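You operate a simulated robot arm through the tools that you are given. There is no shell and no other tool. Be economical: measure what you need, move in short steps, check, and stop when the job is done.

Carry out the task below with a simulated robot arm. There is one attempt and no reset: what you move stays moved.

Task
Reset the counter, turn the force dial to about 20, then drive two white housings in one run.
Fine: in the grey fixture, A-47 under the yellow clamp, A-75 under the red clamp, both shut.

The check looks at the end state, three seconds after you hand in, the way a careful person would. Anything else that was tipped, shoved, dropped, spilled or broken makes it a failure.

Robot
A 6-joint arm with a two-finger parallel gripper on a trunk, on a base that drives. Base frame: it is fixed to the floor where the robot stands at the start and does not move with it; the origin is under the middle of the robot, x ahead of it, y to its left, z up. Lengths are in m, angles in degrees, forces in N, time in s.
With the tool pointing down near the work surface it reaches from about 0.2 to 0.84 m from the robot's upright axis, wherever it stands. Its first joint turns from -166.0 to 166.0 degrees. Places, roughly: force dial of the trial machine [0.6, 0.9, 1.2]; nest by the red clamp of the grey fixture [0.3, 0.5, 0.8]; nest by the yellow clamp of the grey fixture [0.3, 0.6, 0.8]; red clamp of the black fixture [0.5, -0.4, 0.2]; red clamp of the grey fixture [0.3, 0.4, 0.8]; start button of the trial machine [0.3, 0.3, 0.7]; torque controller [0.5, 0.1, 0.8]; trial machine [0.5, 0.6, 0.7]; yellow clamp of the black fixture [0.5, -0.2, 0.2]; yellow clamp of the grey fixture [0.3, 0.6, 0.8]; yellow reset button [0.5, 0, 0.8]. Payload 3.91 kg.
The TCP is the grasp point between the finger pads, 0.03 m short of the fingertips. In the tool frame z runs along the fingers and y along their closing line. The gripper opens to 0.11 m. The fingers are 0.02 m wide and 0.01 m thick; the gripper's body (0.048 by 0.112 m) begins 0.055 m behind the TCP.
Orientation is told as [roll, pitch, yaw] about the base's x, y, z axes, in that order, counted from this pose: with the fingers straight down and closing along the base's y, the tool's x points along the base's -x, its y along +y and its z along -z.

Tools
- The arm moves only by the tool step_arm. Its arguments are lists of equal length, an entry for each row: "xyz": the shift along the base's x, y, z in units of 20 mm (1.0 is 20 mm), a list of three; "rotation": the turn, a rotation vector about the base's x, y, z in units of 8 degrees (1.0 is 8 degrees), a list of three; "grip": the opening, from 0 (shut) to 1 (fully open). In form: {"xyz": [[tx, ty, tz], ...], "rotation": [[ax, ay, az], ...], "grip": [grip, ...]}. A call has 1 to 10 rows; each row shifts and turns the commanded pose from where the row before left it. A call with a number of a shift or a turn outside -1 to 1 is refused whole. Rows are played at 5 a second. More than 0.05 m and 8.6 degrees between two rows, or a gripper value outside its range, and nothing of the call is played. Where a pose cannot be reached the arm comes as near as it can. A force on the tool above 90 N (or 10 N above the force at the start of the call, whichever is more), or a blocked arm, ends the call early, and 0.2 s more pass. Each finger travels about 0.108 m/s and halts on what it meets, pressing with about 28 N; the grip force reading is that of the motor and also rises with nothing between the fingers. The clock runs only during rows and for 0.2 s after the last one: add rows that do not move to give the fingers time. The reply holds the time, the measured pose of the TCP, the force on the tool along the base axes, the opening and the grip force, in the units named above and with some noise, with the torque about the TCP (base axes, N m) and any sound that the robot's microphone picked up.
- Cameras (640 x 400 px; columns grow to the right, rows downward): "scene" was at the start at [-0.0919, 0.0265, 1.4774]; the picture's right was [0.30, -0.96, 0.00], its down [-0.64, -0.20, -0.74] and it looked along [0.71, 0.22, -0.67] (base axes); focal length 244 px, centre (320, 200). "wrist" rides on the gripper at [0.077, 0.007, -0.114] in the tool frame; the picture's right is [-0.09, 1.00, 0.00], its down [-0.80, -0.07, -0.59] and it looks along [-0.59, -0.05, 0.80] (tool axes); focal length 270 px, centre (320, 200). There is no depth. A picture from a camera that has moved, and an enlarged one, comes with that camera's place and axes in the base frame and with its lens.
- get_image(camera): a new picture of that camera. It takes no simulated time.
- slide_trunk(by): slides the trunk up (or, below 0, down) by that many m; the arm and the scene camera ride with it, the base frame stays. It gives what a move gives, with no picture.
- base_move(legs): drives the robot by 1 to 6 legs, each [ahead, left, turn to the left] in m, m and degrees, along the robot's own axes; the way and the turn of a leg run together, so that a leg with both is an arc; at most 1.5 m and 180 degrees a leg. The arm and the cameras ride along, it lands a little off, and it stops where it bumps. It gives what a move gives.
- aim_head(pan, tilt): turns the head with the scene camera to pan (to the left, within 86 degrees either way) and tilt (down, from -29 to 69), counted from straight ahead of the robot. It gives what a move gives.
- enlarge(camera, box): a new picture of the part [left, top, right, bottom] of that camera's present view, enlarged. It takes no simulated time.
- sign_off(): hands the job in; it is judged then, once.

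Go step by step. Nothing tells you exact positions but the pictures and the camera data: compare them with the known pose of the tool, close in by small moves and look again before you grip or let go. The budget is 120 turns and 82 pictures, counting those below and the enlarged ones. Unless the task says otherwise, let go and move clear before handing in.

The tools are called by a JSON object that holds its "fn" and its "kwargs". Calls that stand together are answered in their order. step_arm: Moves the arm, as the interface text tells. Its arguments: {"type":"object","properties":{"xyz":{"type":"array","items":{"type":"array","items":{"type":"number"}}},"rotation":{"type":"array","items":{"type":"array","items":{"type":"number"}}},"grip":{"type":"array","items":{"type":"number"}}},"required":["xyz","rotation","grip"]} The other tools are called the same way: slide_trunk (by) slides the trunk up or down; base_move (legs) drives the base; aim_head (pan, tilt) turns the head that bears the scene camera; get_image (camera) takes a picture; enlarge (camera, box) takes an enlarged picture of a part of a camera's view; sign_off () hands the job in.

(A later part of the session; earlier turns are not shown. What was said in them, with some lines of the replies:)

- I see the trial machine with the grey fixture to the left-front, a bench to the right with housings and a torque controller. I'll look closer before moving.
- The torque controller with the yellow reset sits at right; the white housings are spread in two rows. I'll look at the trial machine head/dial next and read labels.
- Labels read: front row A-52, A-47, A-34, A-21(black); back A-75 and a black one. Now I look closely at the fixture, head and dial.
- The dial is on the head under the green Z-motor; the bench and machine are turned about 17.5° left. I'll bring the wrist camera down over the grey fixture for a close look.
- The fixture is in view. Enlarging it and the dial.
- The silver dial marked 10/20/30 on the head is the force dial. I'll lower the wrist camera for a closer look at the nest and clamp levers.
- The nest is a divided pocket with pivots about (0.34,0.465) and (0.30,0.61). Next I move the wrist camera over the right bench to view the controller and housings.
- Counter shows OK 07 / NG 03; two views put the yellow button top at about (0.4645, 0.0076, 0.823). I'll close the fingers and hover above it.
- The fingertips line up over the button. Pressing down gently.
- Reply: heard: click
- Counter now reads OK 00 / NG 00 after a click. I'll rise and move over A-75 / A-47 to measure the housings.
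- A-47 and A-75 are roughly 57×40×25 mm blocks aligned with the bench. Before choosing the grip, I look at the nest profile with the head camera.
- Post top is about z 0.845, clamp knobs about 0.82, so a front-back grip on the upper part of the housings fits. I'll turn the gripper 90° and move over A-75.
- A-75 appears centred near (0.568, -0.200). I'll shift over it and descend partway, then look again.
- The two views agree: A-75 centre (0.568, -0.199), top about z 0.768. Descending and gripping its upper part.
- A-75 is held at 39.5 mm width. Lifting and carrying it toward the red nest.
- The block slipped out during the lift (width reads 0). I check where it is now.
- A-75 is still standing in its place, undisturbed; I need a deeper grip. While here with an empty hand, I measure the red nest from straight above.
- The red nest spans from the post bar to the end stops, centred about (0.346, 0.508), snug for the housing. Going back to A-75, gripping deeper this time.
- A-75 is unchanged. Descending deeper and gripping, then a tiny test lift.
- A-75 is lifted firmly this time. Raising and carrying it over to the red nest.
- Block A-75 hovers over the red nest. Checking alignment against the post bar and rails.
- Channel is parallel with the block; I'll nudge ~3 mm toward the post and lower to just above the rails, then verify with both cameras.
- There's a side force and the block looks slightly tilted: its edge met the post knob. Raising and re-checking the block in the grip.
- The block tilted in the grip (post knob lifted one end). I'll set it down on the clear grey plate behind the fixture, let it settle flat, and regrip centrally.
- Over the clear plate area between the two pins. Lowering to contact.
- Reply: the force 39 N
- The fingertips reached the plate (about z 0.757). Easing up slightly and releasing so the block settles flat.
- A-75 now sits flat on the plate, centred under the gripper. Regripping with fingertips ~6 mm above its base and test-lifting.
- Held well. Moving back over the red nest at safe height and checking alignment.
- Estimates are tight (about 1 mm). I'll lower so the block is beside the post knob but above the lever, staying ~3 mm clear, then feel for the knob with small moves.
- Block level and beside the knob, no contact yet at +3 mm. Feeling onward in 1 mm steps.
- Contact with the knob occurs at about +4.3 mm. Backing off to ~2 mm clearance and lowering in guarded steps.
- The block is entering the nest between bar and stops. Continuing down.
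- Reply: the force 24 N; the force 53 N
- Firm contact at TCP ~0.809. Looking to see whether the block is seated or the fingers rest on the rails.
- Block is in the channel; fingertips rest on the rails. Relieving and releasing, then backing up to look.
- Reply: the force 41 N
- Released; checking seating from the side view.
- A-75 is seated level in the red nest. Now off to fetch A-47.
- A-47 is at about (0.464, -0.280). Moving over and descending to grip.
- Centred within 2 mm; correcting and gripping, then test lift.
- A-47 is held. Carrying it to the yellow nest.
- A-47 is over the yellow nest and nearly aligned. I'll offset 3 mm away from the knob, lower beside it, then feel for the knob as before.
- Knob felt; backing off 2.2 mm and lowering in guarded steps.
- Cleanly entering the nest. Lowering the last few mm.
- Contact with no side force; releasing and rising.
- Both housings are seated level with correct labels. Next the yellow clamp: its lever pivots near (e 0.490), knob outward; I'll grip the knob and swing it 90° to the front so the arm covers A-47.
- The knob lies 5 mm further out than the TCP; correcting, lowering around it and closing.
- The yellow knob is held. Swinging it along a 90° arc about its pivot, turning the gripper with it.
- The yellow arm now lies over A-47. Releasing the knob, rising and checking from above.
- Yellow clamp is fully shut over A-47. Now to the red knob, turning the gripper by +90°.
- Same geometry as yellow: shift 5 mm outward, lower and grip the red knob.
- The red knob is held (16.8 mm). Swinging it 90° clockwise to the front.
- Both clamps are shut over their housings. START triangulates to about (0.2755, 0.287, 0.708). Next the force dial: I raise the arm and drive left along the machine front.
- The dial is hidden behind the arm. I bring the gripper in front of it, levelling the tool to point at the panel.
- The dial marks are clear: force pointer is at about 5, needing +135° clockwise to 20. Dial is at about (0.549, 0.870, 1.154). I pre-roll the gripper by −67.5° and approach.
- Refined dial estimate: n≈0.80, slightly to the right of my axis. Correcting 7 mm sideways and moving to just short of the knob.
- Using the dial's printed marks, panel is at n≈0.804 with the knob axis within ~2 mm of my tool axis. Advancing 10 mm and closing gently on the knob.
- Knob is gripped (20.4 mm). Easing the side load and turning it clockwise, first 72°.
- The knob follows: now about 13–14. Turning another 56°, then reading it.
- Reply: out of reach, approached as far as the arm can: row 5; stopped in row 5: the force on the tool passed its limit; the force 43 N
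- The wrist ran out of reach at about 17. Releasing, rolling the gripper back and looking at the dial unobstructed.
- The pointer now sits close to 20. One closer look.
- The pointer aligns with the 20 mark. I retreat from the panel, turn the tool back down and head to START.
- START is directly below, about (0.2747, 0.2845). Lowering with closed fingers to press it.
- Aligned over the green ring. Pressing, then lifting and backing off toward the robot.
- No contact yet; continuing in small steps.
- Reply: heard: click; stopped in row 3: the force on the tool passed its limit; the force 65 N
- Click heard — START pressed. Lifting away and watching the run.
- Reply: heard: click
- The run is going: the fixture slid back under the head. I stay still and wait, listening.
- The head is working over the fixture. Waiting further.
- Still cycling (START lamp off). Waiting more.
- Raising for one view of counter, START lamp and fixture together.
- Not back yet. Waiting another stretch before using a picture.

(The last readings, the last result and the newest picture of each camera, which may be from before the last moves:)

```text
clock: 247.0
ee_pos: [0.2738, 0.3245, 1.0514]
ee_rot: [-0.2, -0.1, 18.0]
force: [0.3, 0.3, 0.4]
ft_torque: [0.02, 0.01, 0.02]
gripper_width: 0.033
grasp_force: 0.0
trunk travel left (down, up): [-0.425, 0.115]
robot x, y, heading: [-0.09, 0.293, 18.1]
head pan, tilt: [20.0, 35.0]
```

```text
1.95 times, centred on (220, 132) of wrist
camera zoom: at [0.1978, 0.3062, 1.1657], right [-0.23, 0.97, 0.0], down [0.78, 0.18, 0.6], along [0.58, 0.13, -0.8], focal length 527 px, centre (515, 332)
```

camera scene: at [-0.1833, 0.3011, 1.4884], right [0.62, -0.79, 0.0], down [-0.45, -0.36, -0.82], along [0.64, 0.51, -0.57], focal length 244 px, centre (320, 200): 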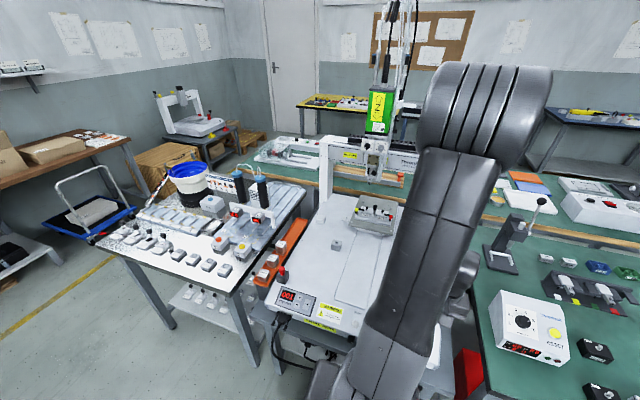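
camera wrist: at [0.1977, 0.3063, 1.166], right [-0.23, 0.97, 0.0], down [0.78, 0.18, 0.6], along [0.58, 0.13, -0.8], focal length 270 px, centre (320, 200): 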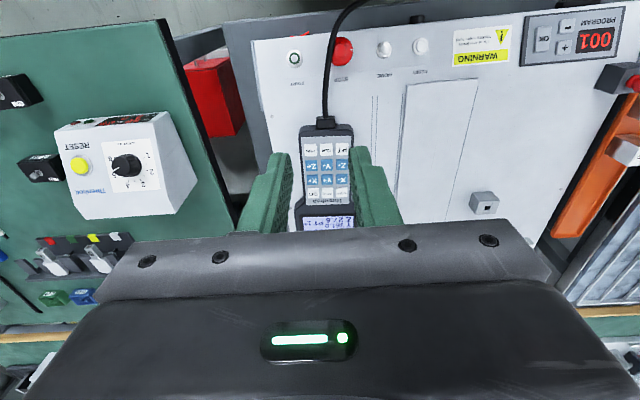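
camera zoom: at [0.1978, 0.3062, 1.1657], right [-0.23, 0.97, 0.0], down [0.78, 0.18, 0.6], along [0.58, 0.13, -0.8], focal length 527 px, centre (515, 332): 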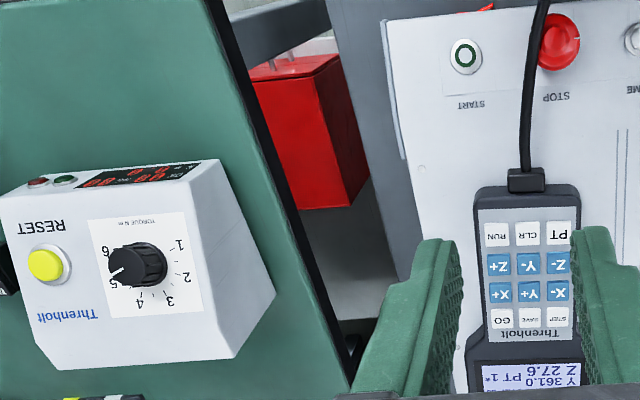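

The run is at point 1 (Y 361, Z 27.6) and the counter is still 00. I shift the arm so the whole pendant display will be visible, and wait longer before the final picture.

{"fn": "step_arm", "kwargs": {"xyz": [[0.95, 0.3, 0], [0.95, 0.3, 0], [0.95, 0.3, 0], [0.95, 0.3, 0], [0, 0, 0], [0, 0, 0], [0, 0, 0], [0, 0, 0], [0, 0, 0], [0, 0, 0]], "rotation": [[0, 0, 0], [0, 0, 0], [0, 0, 0], [0, 0, 0], [0, 0, 0], [0, 0, 0], [0, 0, 0], [0, 0, 0], [0, 0, 0], [0, 0, 0]], "grip": [0.3, 0.3, 0.3, 0.3, 0.3, 0.3, 0.3, 0.3, 0.3, 0.3]}}

{"fn": "step_arm", "kwargs": {"xyz": [[0, 0, 0], [0, 0, 0], [0, 0, 0], [0, 0, 0], [0, 0, 0], [0, 0, 0], [0, 0, 0], [0, 0, 0], [0, 0, 0], [0, 0, 0]], "rotation": [[0, 0, 0], [0, 0, 0], [0, 0, 0], [0, 0, 0], [0, 0, 0], [0, 0, 0], [0, 0, 0], [0, 0, 0], [0, 0, 0], [0, 0, 0]], "grip": [0.3, 0.3, 0.3, 0.3, 0.3, 0.3, 0.3, 0.3, 0.3, 0.3]}}

{"fn": "step_arm", "kwargs": {"xyz": [[0, 0, 0], [0, 0, 0], [0, 0, 0], [0, 0, 0], [0, 0, 0], [0, 0, 0], [0, 0, 0], [0, 0, 0], [0, 0, 0], [0, 0, 0]], "rotation": [[0, 0, 0], [0, 0, 0], [0, 0, 0], [0, 0, 0], [0, 0, 0], [0, 0, 0], [0, 0, 0], [0, 0, 0], [0, 0, 0], [0, 0, 0]], "grip": [0.3, 0.3, 0.3, 0.3, 0.3, 0.3, 0.3, 0.3, 0.3, 0.3]}}

{"fn": "step_arm", "kwargs": {"xyz": [[0, 0, 0], [0, 0, 0], [0, 0, 0], [0, 0, 0], [0, 0, 0], [0, 0, 0], [0, 0, 0], [0, 0, 0], [0, 0, 0], [0, 0, 0]], "rotation": [[0, 0, 0], [0, 0, 0], [0, 0, 0], [0, 0, 0], [0, 0, 0], [0, 0, 0], [0, 0, 0], [0, 0, 0], [0, 0, 0], [0, 0, 0]], "grip": [0.3, 0.3, 0.3, 0.3, 0.3, 0.3, 0.3, 0.3, 0.3, 0.3]}}

{"fn": "step_arm", "kwargs": {"xyz": [[0, 0, 0], [0, 0, 0], [0, 0, 0], [0, 0, 0], [0, 0, 0], [0, 0, 0], [0, 0, 0], [0, 0, 0], [0, 0, 0], [0, 0, 0]], "rotation": [[0, 0, 0], [0, 0, 0], [0, 0, 0], [0, 0, 0], [0, 0, 0], [0, 0, 0], [0, 0, 0], [0, 0, 0], [0, 0, 0], [0, 0, 0]], "grip": [0.3, 0.3, 0.3, 0.3, 0.3, 0.3, 0.3, 0.3, 0.3, 0.3]}}

{"fn": "step_arm", "kwargs": {"xyz": [[0, 0, 0], [0, 0, 0], [0, 0, 0], [0, 0, 0], [0, 0, 0], [0, 0, 0], [0, 0, 0], [0, 0, 0], [0, 0, 0], [0, 0, 0]], "rotation": [[0, 0, 0], [0, 0, 0], [0, 0, 0], [0, 0, 0], [0, 0, 0], [0, 0, 0], [0, 0, 0], [0, 0, 0], [0, 0, 0], [0, 0, 0]], "grip": [0.3, 0.3, 0.3, 0.3, 0.3, 0.3, 0.3, 0.3, 0.3, 0.3]}}

{"fn": "step_arm", "kwargs": {"xyz": [[0, 0, 0], [0, 0, 0], [0, 0, 0], [0, 0, 0], [0, 0, 0], [0, 0, 0], [0, 0, 0], [0, 0, 0], [0, 0, 0], [0, 0, 0]], "rotation": [[0, 0, 0], [0, 0, 0], [0, 0, 0], [0, 0, 0], [0, 0, 0], [0, 0, 0], [0, 0, 0], [0, 0, 0], [0, 0, 0], [0, 0, 0]], "grip": [0.3, 0.3, 0.3, 0.3, 0.3, 0.3, 0.3, 0.3, 0.3, 0.3]}}

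{"fn": "step_arm", "kwargs": {"xyz": [[0, 0, 0], [0, 0, 0], [0, 0, 0], [0, 0, 0], [0, 0, 0], [0, 0, 0], [0, 0, 0], [0, 0, 0], [0, 0, 0], [0, 0, 0]], "rotation": [[0, 0, 0], [0, 0, 0], [0, 0, 0], [0, 0, 0], [0, 0, 0], [0, 0, 0], [0, 0, 0], [0, 0, 0], [0, 0, 0], [0, 0, 0]], "grip": [0.3, 0.3, 0.3, 0.3, 0.3, 0.3, 0.3, 0.3, 0.3, 0.3]}}

{"fn": "step_arm", "kwargs": {"xyz": [[0, 0, 0], [0, 0, 0], [0, 0, 0], [0, 0, 0], [0, 0, 0], [0, 0, 0], [0, 0, 0], [0, 0, 0], [0, 0, 0], [0, 0, 0]], "rotation": [[0, 0, 0], [0, 0, 0], [0, 0, 0], [0, 0, 0], [0, 0, 0], [0, 0, 0], [0, 0, 0], [0, 0, 0], [0, 0, 0], [0, 0, 0]], "grip": [0.3, 0.3, 0.3, 0.3, 0.3, 0.3, 0.3, 0.3, 0.3, 0.3]}}

{"fn": "step_arm", "kwargs": {"xyz": [[0, 0, 0], [0, 0, 0], [0, 0, 0], [0, 0, 0], [0, 0, 0], [0, 0, 0], [0, 0, 0], [0, 0, 0], [0, 0, 0], [0, 0, 0]], "rotation": [[0, 0, 0], [0, 0, 0], [0, 0, 0], [0, 0, 0], [0, 0, 0], [0, 0, 0], [0, 0, 0], [0, 0, 0], [0, 0, 0], [0, 0, 0]], "grip": [0.3, 0.3, 0.3, 0.3, 0.3, 0.3, 0.3, 0.3, 0.3, 0.3]}}

```text
clock: 249.2
ee_pos: [0.3495, 0.3481, 1.0521]
ee_rot: [-0.2, -0.2, 18.2]
force: [-0.5, 0.2, -0.7]
ft_torque: [0.02, -0.01, -0.02]
gripper_width: 0.0331
grasp_force: 0.0
trunk travel left (down, up): [-0.425, 0.115]
robot x, y, heading: [-0.0897, 0.2959, 18.3]
head pan, tilt: [20.0, 35.0]
```

```text
clock: 251.4
ee_pos: [0.3496, 0.3473, 1.0506]
ee_rot: [-0.3, -0.3, 18.1]
force: [0.6, 0.3, -0.6]
ft_torque: [-0.01, -0.02, -0.01]
gripper_width: 0.0331
grasp_force: 0.2
trunk travel left (down, up): [-0.425, 0.115]
robot x, y, heading: [-0.0889, 0.3006, 18.1]
head pan, tilt: [20.0, 35.0]
```

```text
clock: 253.6
ee_pos: [0.3498, 0.3482, 1.0509]
ee_rot: [-0.2, -0.2, 18.0]
force: [-0.4, -0.4, -0.5]
ft_torque: [0.01, 0.01, 0.02]
gripper_width: 0.033
grasp_force: 0.1
trunk travel left (down, up): [-0.425, 0.115]
robot x, y, heading: [-0.0904, 0.2961, 18.5]
head pan, tilt: [20.0, 35.0]
```

```text
clock: 255.8
ee_pos: [0.3495, 0.3485, 1.0506]
ee_rot: [-0.1, -0.3, 18.1]
force: [0.3, 0.0, -0.3]
ft_torque: [0.04, 0.03, -0.01]
gripper_width: 0.033
grasp_force: 0.0
trunk travel left (down, up): [-0.425, 0.115]
robot x, y, heading: [-0.0894, 0.3, 18.1]
head pan, tilt: [20.0, 35.0]
```

```text
clock: 258.0
ee_pos: [0.3489, 0.3473, 1.051]
ee_rot: [-0.3, -0.1, 18.2]
force: [-0.1, 0.0, 0.7]
ft_torque: [0.02, 0.03, 0.01]
gripper_width: 0.033
grasp_force: 0.0
trunk travel left (down, up): [-0.425, 0.115]
robot x, y, heading: [-0.0892, 0.3012, 18.3]
head pan, tilt: [20.0, 35.0]
```

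```text
clock: 260.2
ee_pos: [0.349, 0.3483, 1.0513]
ee_rot: [-0.1, -0.2, 18.1]
force: [0.4, -0.3, -0.1]
ft_torque: [0.0, 0.0, -0.01]
gripper_width: 0.0331
grasp_force: 0.0
trunk travel left (down, up): [-0.425, 0.115]
robot x, y, heading: [-0.0878, 0.2973, 18.3]
head pan, tilt: [20.0, 35.0]
```

```text
clock: 262.4
ee_pos: [0.3496, 0.3486, 1.051]
ee_rot: [-0.2, -0.2, 18.1]
force: [-0.1, -1.1, -1.0]
ft_torque: [0.04, -0.02, 0.0]
gripper_width: 0.0331
grasp_force: 0.0
trunk travel left (down, up): [-0.425, 0.115]
robot x, y, heading: [-0.0896, 0.297, 18.3]
head pan, tilt: [20.0, 35.0]
```

```text
clock: 264.6
ee_pos: [0.3483, 0.3485, 1.0513]
ee_rot: [-0.2, -0.2, 18.1]
force: [0.0, -1.3, 0.1]
ft_torque: [0.0, -0.01, 0.0]
gripper_width: 0.033
grasp_force: 0.0
trunk travel left (down, up): [-0.425, 0.115]
robot x, y, heading: [-0.0887, 0.2966, 18.4]
head pan, tilt: [20.0, 35.0]
```

```text
clock: 266.8
ee_pos: [0.3491, 0.3485, 1.0515]
ee_rot: [-0.2, -0.3, 18.0]
force: [0.7, 0.9, -0.4]
ft_torque: [-0.01, 0.0, 0.02]
gripper_width: 0.0328
grasp_force: 0.0
trunk travel left (down, up): [-0.425, 0.115]
robot x, y, heading: [-0.0866, 0.2994, 18.1]
head pan, tilt: [20.0, 35.0]
```

```text
clock: 269.0
ee_pos: [0.3498, 0.3485, 1.0509]
ee_rot: [-0.1, -0.2, 18.1]
force: [0.6, 0.0, -0.2]
ft_torque: [-0.01, 0.0, 0.0]
gripper_width: 0.0328
grasp_force: 0.0
trunk travel left (down, up): [-0.425, 0.115]
robot x, y, heading: [-0.0914, 0.2992, 18.0]
head pan, tilt: [20.0, 35.0]
```

{"fn": "enlarge", "kwargs": {"camera": "wrist", "box": [40, 0, 400, 235]}}

```text
1.70 times, centred on (220, 118) of wrist
camera zoom: at [0.2734, 0.33, 1.1662], right [-0.23, 0.97, 0.0], down [0.78, 0.18, 0.6], along [0.58, 0.13, -0.8], focal length 460 px, centre (490, 340)
```

zoom: 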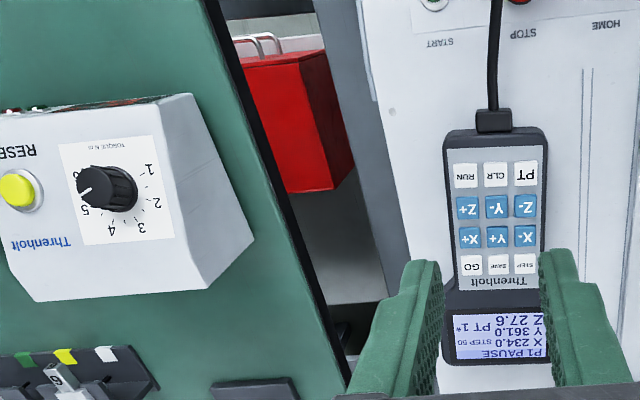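

Pendant reads "P1 PAUSE": my long push evidently triggered START twice (second click on lifting). I'll press START once more, lightly, to resume. First back above the button.

{"fn": "step_arm", "kwargs": {"xyz": [[-0.941, -0.7975, 0], [-0.941, -0.7975, 0], [-0.941, -0.7975, 0], [-0.941, -0.7975, 0], [0, 0, -1], [0, 0, -1], [0, 0, -1], [0, 0, -1], [0, 0, -1], [0, 0, 0]], "rotation": [[0, 0, 0], [0, 0, 0], [0, 0, 0], [0, 0, 0], [0, 0, 0], [0, 0, 0], [0, 0, 0], [0, 0, 0], [0, 0, 0], [0, 0, 0]], "grip": [0, 0, 0, 0, 0, 0, 0, 0, 0, 0]}}

{"fn": "step_arm", "kwargs": {"xyz": [[0, 0, -1], [0, 0, -1], [0, 0, -1], [0, 0, -1], [0, 0, -1], [0, 0, -1], [0, 0, -1], [0, 0, -1], [0, 0, -1], [0, 0, 0]], "rotation": [[0, 0, 0], [0, 0, 0], [0, 0, 0], [0, 0, 0], [0, 0, 0], [0, 0, 0], [0, 0, 0], [0, 0, 0], [0, 0, 0], [0, 0, 0]], "grip": [0, 0, 0, 0, 0, 0, 0, 0, 0, 0]}}

```text
clock: 271.2
ee_pos: [0.274, 0.2852, 0.9505]
ee_rot: [-0.2, -0.2, 18.1]
force: [0.6, 0.9, 0.3]
ft_torque: [-0.02, 0.01, -0.02]
gripper_width: 0.0
grasp_force: 28.3
trunk travel left (down, up): [-0.425, 0.115]
robot x, y, heading: [-0.0894, 0.2982, 18.2]
head pan, tilt: [20.0, 35.0]
```

```text
clock: 273.4
ee_pos: [0.2749, 0.2852, 0.7715]
ee_rot: [-0.2, -0.2, 18.0]
force: [0.8, 0.6, 0.5]
ft_torque: [-0.02, -0.02, -0.04]
gripper_width: 0.0
grasp_force: 28.2
trunk travel left (down, up): [-0.425, 0.115]
robot x, y, heading: [-0.0876, 0.3008, 17.9]
head pan, tilt: [20.0, 35.0]
```

One short press to the depth that clicked, then straight up.

{"fn": "step_arm", "kwargs": {"xyz": [[0, 0, -1], [0, 0, -0.9], [0, 0, -0.4], [0, 0, 0], [0, 0, 0.6], [0, 0, 1], [0, 0, 1], [0, 0, 1]], "rotation": [[0, 0, 0], [0, 0, 0], [0, 0, 0], [0, 0, 0], [0, 0, 0], [0, 0, 0], [0, 0, 0], [0, 0, 0]], "grip": [0, 0, 0, 0, 0, 0, 0, 0]}}

```text
clock: 275.2
ee_pos: [0.2743, 0.2856, 0.7972]
ee_rot: [-0.1, -0.2, 18.0]
force: [0.1, -0.4, 0.7]
ft_torque: [-0.01, -0.01, -0.02]
gripper_width: 0.0
grasp_force: 28.0
trunk travel left (down, up): [-0.425, 0.115]
robot x, y, heading: [-0.0912, 0.296, 18.1]
head pan, tilt: [20.0, 35.0]
heard: click
```

A single click this time. Lifting clear and listening to the run.

{"fn": "step_arm", "kwargs": {"xyz": [[0, 0, 1], [0, 0, 1], [0, 0, 1], [0, 0, 1], [0, 0, 1], [0, 0, 1], [0, 0, 1], [0, 0, 1], [0, 0, 0], [0, 0, 0]], "rotation": [[0, 0, 0], [0, 0, 0], [0, 0, 0], [0, 0, 0], [0, 0, 0], [0, 0, 0], [0, 0, 0], [0, 0, 0], [0, 0, 0], [0, 0, 0]], "grip": [0.3, 0.3, 0.3, 0.3, 0.3, 0.3, 0.3, 0.3, 0.3, 0.3]}}

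{"fn": "step_arm", "kwargs": {"xyz": [[0, 0, 0], [0, 0, 0], [0, 0, 0], [0, 0, 0], [0, 0, 0], [0, 0, 0], [0, 0, 0], [0, 0, 0], [0, 0, 0], [0, 0, 0]], "rotation": [[0, 0, 0], [0, 0, 0], [0, 0, 0], [0, 0, 0], [0, 0, 0], [0, 0, 0], [0, 0, 0], [0, 0, 0], [0, 0, 0], [0, 0, 0]], "grip": [0.3, 0.3, 0.3, 0.3, 0.3, 0.3, 0.3, 0.3, 0.3, 0.3]}}

{"fn": "step_arm", "kwargs": {"xyz": [[0, 0, 0], [0, 0, 0], [0, 0, 0], [0, 0, 0], [0, 0, 0], [0, 0, 0], [0, 0, 0], [0, 0, 0], [0, 0, 0], [0, 0, 0]], "rotation": [[0, 0, 0], [0, 0, 0], [0, 0, 0], [0, 0, 0], [0, 0, 0], [0, 0, 0], [0, 0, 0], [0, 0, 0], [0, 0, 0], [0, 0, 0]], "grip": [0.3, 0.3, 0.3, 0.3, 0.3, 0.3, 0.3, 0.3, 0.3, 0.3]}}

{"fn": "step_arm", "kwargs": {"xyz": [[0, 0, 0], [0, 0, 0], [0, 0, 0], [0, 0, 0], [0, 0, 0], [0, 0, 0], [0, 0, 0], [0, 0, 0], [0, 0, 0], [0, 0, 0]], "rotation": [[0, 0, 0], [0, 0, 0], [0, 0, 0], [0, 0, 0], [0, 0, 0], [0, 0, 0], [0, 0, 0], [0, 0, 0], [0, 0, 0], [0, 0, 0]], "grip": [0.3, 0.3, 0.3, 0.3, 0.3, 0.3, 0.3, 0.3, 0.3, 0.3]}}

{"fn": "step_arm", "kwargs": {"xyz": [[0, 0, 0], [0, 0, 0], [0, 0, 0], [0, 0, 0], [0, 0, 0], [0, 0, 0], [0, 0, 0], [0, 0, 0], [0, 0, 0], [0, 0, 0]], "rotation": [[0, 0, 0], [0, 0, 0], [0, 0, 0], [0, 0, 0], [0, 0, 0], [0, 0, 0], [0, 0, 0], [0, 0, 0], [0, 0, 0], [0, 0, 0]], "grip": [0.3, 0.3, 0.3, 0.3, 0.3, 0.3, 0.3, 0.3, 0.3, 0.3]}}

{"fn": "step_arm", "kwargs": {"xyz": [[0, 0, 0], [0, 0, 0], [0, 0, 0], [0, 0, 0], [0, 0, 0], [0, 0, 0], [0, 0, 0], [0, 0, 0], [0, 0, 0], [0, 0, 0]], "rotation": [[0, 0, 0], [0, 0, 0], [0, 0, 0], [0, 0, 0], [0, 0, 0], [0, 0, 0], [0, 0, 0], [0, 0, 0], [0, 0, 0], [0, 0, 0]], "grip": [0.3, 0.3, 0.3, 0.3, 0.3, 0.3, 0.3, 0.3, 0.3, 0.3]}}

{"fn": "step_arm", "kwargs": {"xyz": [[0, 0, 0], [0, 0, 0], [0, 0, 0], [0, 0, 0], [0, 0, 0], [0, 0, 0], [0, 0, 0], [0, 0, 0], [0, 0, 0], [0, 0, 0]], "rotation": [[0, 0, 0], [0, 0, 0], [0, 0, 0], [0, 0, 0], [0, 0, 0], [0, 0, 0], [0, 0, 0], [0, 0, 0], [0, 0, 0], [0, 0, 0]], "grip": [0.3, 0.3, 0.3, 0.3, 0.3, 0.3, 0.3, 0.3, 0.3, 0.3]}}

{"fn": "step_arm", "kwargs": {"xyz": [[0, 0, 0], [0, 0, 0], [0, 0, 0], [0, 0, 0], [0, 0, 0], [0, 0, 0], [0, 0, 0], [0, 0, 0], [0, 0, 0], [0, 0, 0]], "rotation": [[0, 0, 0], [0, 0, 0], [0, 0, 0], [0, 0, 0], [0, 0, 0], [0, 0, 0], [0, 0, 0], [0, 0, 0], [0, 0, 0], [0, 0, 0]], "grip": [0.3, 0.3, 0.3, 0.3, 0.3, 0.3, 0.3, 0.3, 0.3, 0.3]}}

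```text
clock: 277.4
ee_pos: [0.2735, 0.2857, 0.9563]
ee_rot: [-0.2, -0.1, 18.0]
force: [0.9, 0.0, -0.9]
ft_torque: [-0.01, 0.0, 0.02]
gripper_width: 0.0331
grasp_force: 0.2
trunk travel left (down, up): [-0.425, 0.115]
robot x, y, heading: [-0.086, 0.3003, 18.3]
head pan, tilt: [20.0, 35.0]
```

```text
clock: 279.6
ee_pos: [0.2748, 0.2843, 0.957]
ee_rot: [-0.2, -0.2, 18.1]
force: [1.0, 0.0, 0.3]
ft_torque: [-0.03, -0.01, -0.01]
gripper_width: 0.0332
grasp_force: 0.1
trunk travel left (down, up): [-0.425, 0.115]
robot x, y, heading: [-0.0908, 0.2982, 18.4]
head pan, tilt: [20.0, 35.0]
```

```text
clock: 281.8
ee_pos: [0.2753, 0.2865, 0.958]
ee_rot: [-0.2, -0.3, 18.1]
force: [-0.5, 1.1, 0.6]
ft_torque: [0.02, 0.0, -0.02]
gripper_width: 0.033
grasp_force: 0.0
trunk travel left (down, up): [-0.425, 0.115]
robot x, y, heading: [-0.0882, 0.2984, 18.2]
head pan, tilt: [20.0, 35.0]
```

```text
clock: 284.0
ee_pos: [0.2747, 0.2858, 0.959]
ee_rot: [-0.2, -0.2, 18.2]
force: [0.2, 0.0, 0.2]
ft_torque: [0.01, 0.02, -0.01]
gripper_width: 0.033
grasp_force: 0.1
trunk travel left (down, up): [-0.425, 0.115]
robot x, y, heading: [-0.09, 0.3004, 18.4]
head pan, tilt: [20.0, 35.0]
```

```text
clock: 286.2
ee_pos: [0.2757, 0.2844, 0.9561]
ee_rot: [-0.2, -0.2, 18.1]
force: [-0.5, 0.0, -0.3]
ft_torque: [-0.02, 0.0, -0.02]
gripper_width: 0.0332
grasp_force: 0.1
trunk travel left (down, up): [-0.425, 0.115]
robot x, y, heading: [-0.0909, 0.2962, 18.2]
head pan, tilt: [20.0, 35.0]
```

```text
clock: 288.4
ee_pos: [0.2744, 0.2859, 0.9557]
ee_rot: [-0.2, -0.1, 18.1]
force: [-0.5, 0.8, -0.1]
ft_torque: [-0.01, 0.03, 0.0]
gripper_width: 0.0329
grasp_force: 0.1
trunk travel left (down, up): [-0.425, 0.115]
robot x, y, heading: [-0.0893, 0.2983, 18.1]
head pan, tilt: [20.0, 35.0]
```

```text
clock: 290.6
ee_pos: [0.273, 0.2864, 0.9576]
ee_rot: [-0.1, -0.1, 18.1]
force: [-0.7, -0.9, -0.4]
ft_torque: [0.0, -0.02, 0.0]
gripper_width: 0.033
grasp_force: 0.1
trunk travel left (down, up): [-0.425, 0.115]
robot x, y, heading: [-0.0888, 0.3009, 18.5]
head pan, tilt: [20.0, 35.0]
```

```text
clock: 292.8
ee_pos: [0.2739, 0.2858, 0.9574]
ee_rot: [-0.2, -0.2, 18.1]
force: [0.1, 0.0, -0.5]
ft_torque: [0.01, 0.01, -0.02]
gripper_width: 0.0332
grasp_force: 0.1
trunk travel left (down, up): [-0.425, 0.115]
robot x, y, heading: [-0.0924, 0.2958, 18.1]
head pan, tilt: [20.0, 35.0]
```

No pictures remain, so I'll give the run ample time and then verify by gentle touch whether the fixture has come home.

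{"fn": "step_arm", "kwargs": {"xyz": [[0, 0, 0], [0, 0, 0], [0, 0, 0], [0, 0, 0], [0, 0, 0], [0, 0, 0], [0, 0, 0], [0, 0, 0], [0, 0, 0], [0, 0, 0]], "rotation": [[0, 0, 0], [0, 0, 0], [0, 0, 0], [0, 0, 0], [0, 0, 0], [0, 0, 0], [0, 0, 0], [0, 0, 0], [0, 0, 0], [0, 0, 0]], "grip": [0, 0, 0, 0, 0, 0, 0, 0, 0, 0]}}

{"fn": "step_arm", "kwargs": {"xyz": [[0, 0, 0], [0, 0, 0], [0, 0, 0], [0, 0, 0], [0, 0, 0], [0, 0, 0], [0, 0, 0], [0, 0, 0], [0, 0, 0], [0, 0, 0]], "rotation": [[0, 0, 0], [0, 0, 0], [0, 0, 0], [0, 0, 0], [0, 0, 0], [0, 0, 0], [0, 0, 0], [0, 0, 0], [0, 0, 0], [0, 0, 0]], "grip": [0, 0, 0, 0, 0, 0, 0, 0, 0, 0]}}

{"fn": "step_arm", "kwargs": {"xyz": [[0, 0, 0], [0, 0, 0], [0, 0, 0], [0, 0, 0], [0, 0, 0], [0, 0, 0], [0, 0, 0], [0, 0, 0], [0, 0, 0], [0, 0, 0]], "rotation": [[0, 0, 0], [0, 0, 0], [0, 0, 0], [0, 0, 0], [0, 0, 0], [0, 0, 0], [0, 0, 0], [0, 0, 0], [0, 0, 0], [0, 0, 0]], "grip": [0, 0, 0, 0, 0, 0, 0, 0, 0, 0]}}

{"fn": "step_arm", "kwargs": {"xyz": [[0, 0, 0], [0, 0, 0], [0, 0, 0], [0, 0, 0], [0, 0, 0], [0, 0, 0], [0, 0, 0], [0, 0, 0], [0, 0, 0], [0, 0, 0]], "rotation": [[0, 0, 0], [0, 0, 0], [0, 0, 0], [0, 0, 0], [0, 0, 0], [0, 0, 0], [0, 0, 0], [0, 0, 0], [0, 0, 0], [0, 0, 0]], "grip": [0, 0, 0, 0, 0, 0, 0, 0, 0, 0]}}

{"fn": "step_arm", "kwargs": {"xyz": [[0, 0, 0], [0, 0, 0], [0, 0, 0], [0, 0, 0], [0, 0, 0], [0, 0, 0], [0, 0, 0], [0, 0, 0], [0, 0, 0], [0, 0, 0]], "rotation": [[0, 0, 0], [0, 0, 0], [0, 0, 0], [0, 0, 0], [0, 0, 0], [0, 0, 0], [0, 0, 0], [0, 0, 0], [0, 0, 0], [0, 0, 0]], "grip": [0, 0, 0, 0, 0, 0, 0, 0, 0, 0]}}

{"fn": "step_arm", "kwargs": {"xyz": [[0, 0.95, 0], [0, 0.95, 0], [0, 0.95, 0], [0, 0.95, 0], [0, 0.95, 0], [0, 0.95, 0], [0, 0.95, 0], [0, 0.95, 0], [0, 0.95, 0], [0, 0.95, 0]], "rotation": [[0, 0, 0], [0, 0, 0], [0, 0, 0], [0, 0, 0], [0, 0, 0], [0, 0, 0], [0, 0, 0], [0, 0, 0], [0, 0, 0], [0, 0, 0]], "grip": [0, 0, 0, 0, 0, 0, 0, 0, 0, 0]}}

{"fn": "step_arm", "kwargs": {"xyz": [[0.07, 0.95, 0], [0.07, 0.95, 0], [0, 0.5, 0], [0, 0, 0]], "rotation": [[0, 0, 0], [0, 0, 0], [0, 0, 0], [0, 0, 0]], "grip": [0, 0, 0, 0]}}

```text
clock: 295.0
ee_pos: [0.2748, 0.2857, 0.9573]
ee_rot: [-0.2, -0.2, 18.2]
force: [-0.2, 0.0, 0.3]
ft_torque: [-0.05, 0.0, 0.01]
gripper_width: 0.0
grasp_force: 28.1
trunk travel left (down, up): [-0.425, 0.115]
robot x, y, heading: [-0.0916, 0.2936, 18.0]
head pan, tilt: [20.0, 35.0]
```

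```text
clock: 297.2
ee_pos: [0.2746, 0.2853, 0.957]
ee_rot: [-0.2, -0.3, 18.1]
force: [-0.1, -1.1, -0.4]
ft_torque: [0.03, 0.03, -0.01]
gripper_width: 0.0002
grasp_force: 28.0
trunk travel left (down, up): [-0.425, 0.115]
robot x, y, heading: [-0.09, 0.2966, 18.3]
head pan, tilt: [20.0, 35.0]
```

```text
clock: 299.4
ee_pos: [0.2743, 0.2852, 0.9577]
ee_rot: [-0.1, -0.2, 18.1]
force: [0.0, -0.1, 0.3]
ft_torque: [0.0, -0.02, 0.01]
gripper_width: 0.0
grasp_force: 28.1
trunk travel left (down, up): [-0.425, 0.115]
robot x, y, heading: [-0.0879, 0.2987, 18.3]
head pan, tilt: [20.0, 35.0]
```

```text
clock: 301.6
ee_pos: [0.2748, 0.2849, 0.9571]
ee_rot: [-0.2, -0.1, 18.0]
force: [1.0, -0.3, 0.2]
ft_torque: [0.01, 0.0, 0.04]
gripper_width: 0.0
grasp_force: 27.7
trunk travel left (down, up): [-0.425, 0.115]
robot x, y, heading: [-0.0877, 0.2976, 18.0]
head pan, tilt: [20.0, 35.0]
```

```text
clock: 303.8
ee_pos: [0.2745, 0.2855, 0.9582]
ee_rot: [-0.2, -0.1, 18.1]
force: [-0.3, 0.2, -0.1]
ft_torque: [0.04, -0.02, 0.02]
gripper_width: 0.0
grasp_force: 28.1
trunk travel left (down, up): [-0.425, 0.115]
robot x, y, heading: [-0.0886, 0.2991, 17.9]
head pan, tilt: [20.0, 35.0]
```

```text
clock: 306.0
ee_pos: [0.275, 0.4742, 0.9562]
ee_rot: [-0.1, -0.2, 17.9]
force: [-1.2, -0.4, -0.5]
ft_torque: [0.01, 0.03, -0.05]
gripper_width: 0.0001
grasp_force: 28.2
trunk travel left (down, up): [-0.425, 0.115]
robot x, y, heading: [-0.0909, 0.2945, 18.2]
head pan, tilt: [20.0, 35.0]
```

```text
clock: 307.0
ee_pos: [0.2776, 0.5228, 0.9552]
ee_rot: [-0.3, -0.2, 18.1]
force: [0.0, 0.4, 0.0]
ft_torque: [0.03, -0.02, 0.02]
gripper_width: 0.0001
grasp_force: 27.8
trunk travel left (down, up): [-0.425, 0.115]
robot x, y, heading: [-0.0896, 0.2956, 18.0]
head pan, tilt: [20.0, 35.0]
```

Probing down over the plate's bare front strip (contact expected at TCP ≈0.787 if the fixture is home).

{"fn": "step_arm", "kwargs": {"xyz": [[0, 0, -1], [0, 0, -1], [0, 0, -1], [0, 0, -1], [0, 0, -1], [0, 0, -1], [0, 0, -1], [0, 0, -0.7], [0, 0, 0]], "rotation": [[0, 0, 0], [0, 0, 0], [0, 0, 0], [0, 0, 0], [0, 0, 0], [0, 0, 0], [0, 0, 0], [0, 0, 0], [0, 0, 0]], "grip": [0, 0, 0, 0, 0, 0, 0, 0, 0]}}

{"fn": "step_arm", "kwargs": {"xyz": [[0, 0, -0.3], [0, 0, -0.2], [0, 0, 0]], "rotation": [[0, 0, 0], [0, 0, 0], [0, 0, 0]], "grip": [0, 0, 0]}}

{"fn": "step_arm", "kwargs": {"xyz": [[0, 0, -0.2], [0, 0, -0.1], [0, 0, 0]], "rotation": [[0, 0, 0], [0, 0, 0], [0, 0, 0]], "grip": [0, 0, 0]}}

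```text
clock: 309.0
ee_pos: [0.2767, 0.5228, 0.8013]
ee_rot: [-0.1, -0.2, 18.1]
force: [-0.2, -0.2, 0.3]
ft_torque: [0.01, -0.03, 0.0]
gripper_width: 0.0
grasp_force: 28.1
trunk travel left (down, up): [-0.425, 0.115]
robot x, y, heading: [-0.0863, 0.3003, 18.0]
head pan, tilt: [20.0, 35.0]
```

```text
clock: 309.8
ee_pos: [0.2777, 0.5233, 0.7927]
ee_rot: [-0.2, -0.1, 18.1]
force: [0.4, -0.5, 0.4]
ft_torque: [0.02, -0.01, 0.01]
gripper_width: 0.0002
grasp_force: 28.1
trunk travel left (down, up): [-0.425, 0.115]
robot x, y, heading: [-0.0904, 0.2977, 18.6]
head pan, tilt: [20.0, 35.0]
```

```text
clock: 310.6
ee_pos: [0.2783, 0.5225, 0.787]
ee_rot: [-0.1, -0.2, 18.0]
force: [0.4, -1.0, 0.2]
ft_torque: [0.01, -0.02, 0.05]
gripper_width: 0.0
grasp_force: 27.8
trunk travel left (down, up): [-0.425, 0.115]
robot x, y, heading: [-0.0898, 0.2974, 17.9]
head pan, tilt: [20.0, 35.0]
```

{"fn": "step_arm", "kwargs": {"xyz": [[0, 0, -0.2], [0, 0, -0.1], [0, 0, 0]], "rotation": [[0, 0, 0], [0, 0, 0], [0, 0, 0]], "grip": [0, 0, 0]}}

{"fn": "step_arm", "kwargs": {"xyz": [[0, 0, -0.2], [0, 0, -0.2], [0, 0, 0]], "rotation": [[0, 0, 0], [0, 0, 0], [0, 0, 0]], "grip": [0, 0, 0]}}

```text
clock: 311.3
ee_pos: [0.2779, 0.5239, 0.7867]
ee_rot: [0.1, -1.0, 18.1]
force: [-7.7, -8.8, 64.4]
ft_torque: [-0.52, 0.84, -0.1]
gripper_width: 0.0
grasp_force: 27.9
trunk travel left (down, up): [-0.425, 0.115]
robot x, y, heading: [-0.09, 0.2971, 18.3]
head pan, tilt: [20.0, 35.0]
stopped in row 3: the force on the tool passed its limit (the readings are from after the stop); the commanded pose is now the measured one
```

```text
clock: 311.7
ee_pos: [0.2761, 0.5224, 0.7876]
ee_rot: [0.2, -1.1, 18.1]
force: [-11.6, -9.3, 61.1]
ft_torque: [-0.47, 0.86, -0.03]
gripper_width: 0.0
grasp_force: 28.2
trunk travel left (down, up): [-0.425, 0.115]
robot x, y, heading: [-0.0867, 0.2972, 17.9]
head pan, tilt: [20.0, 35.0]
stopped in row 1: the force on the tool passed its limit (the readings are from after the stop); the commanded pose is now the measured one
```

Contact at exactly plate height: the fixture has come home, so the resumed run finished. Lifting clear.

{"fn": "step_arm", "kwargs": {"xyz": [[0, 0, 0.5], [0, 0, 1], [0, 0, 1], [0, 0, 1], [0, 0, 1], [0, 0, 1], [-0.3, 0, 1], [-0.3, 0, 1], [-0.3, 0, 1], [-0.3, 0, 1]], "rotation": [[0, 0, 0], [0, 0, 0], [0, 0, 0], [0, 0, 0], [0, 0, 0], [0, 0, 0], [0, 0, 0], [0, 0, 0], [0, 0, 0], [0, 0, 0]], "grip": [0.3, 0.3, 0.3, 0.3, 0.3, 0.3, 0.3, 0.3, 0.3, 0.3]}}

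```text
clock: 313.9
ee_pos: [0.2566, 0.5265, 0.9749]
ee_rot: [0.0, -0.9, 18.0]
force: [0.4, 0.6, 0.0]
ft_torque: [0.01, 0.0, -0.02]
gripper_width: 0.033
grasp_force: 0.0
trunk travel left (down, up): [-0.425, 0.115]
robot x, y, heading: [-0.0901, 0.296, 18.2]
head pan, tilt: [20.0, 35.0]
```

The arm is clear and the gripper is empty; handing in.

{"fn": "sign_off", "kwargs": {}}

```text
The job is handed in.
```

I handed the job in, but I could not confirm by picture that both screws were driven, because the pictures had run out by then.

- **Counter:** reset to 00/00.
- **Force dial:** set to 20.
- **Housings:** A-47 is under the yellow clamp and A-75 under the red clamp, both clamps shut.
- **Run:** started from START, but it paused partway, probably because my long push registered twice. I pressed START once more to resume. The fixture then came back to its home position, which I checked by touch.
- **Handling:** A-75 slipped back onto the bench on the first lift. It later tilted against the fixture's centre post, so I set it down and regripped it. It is seated level now.
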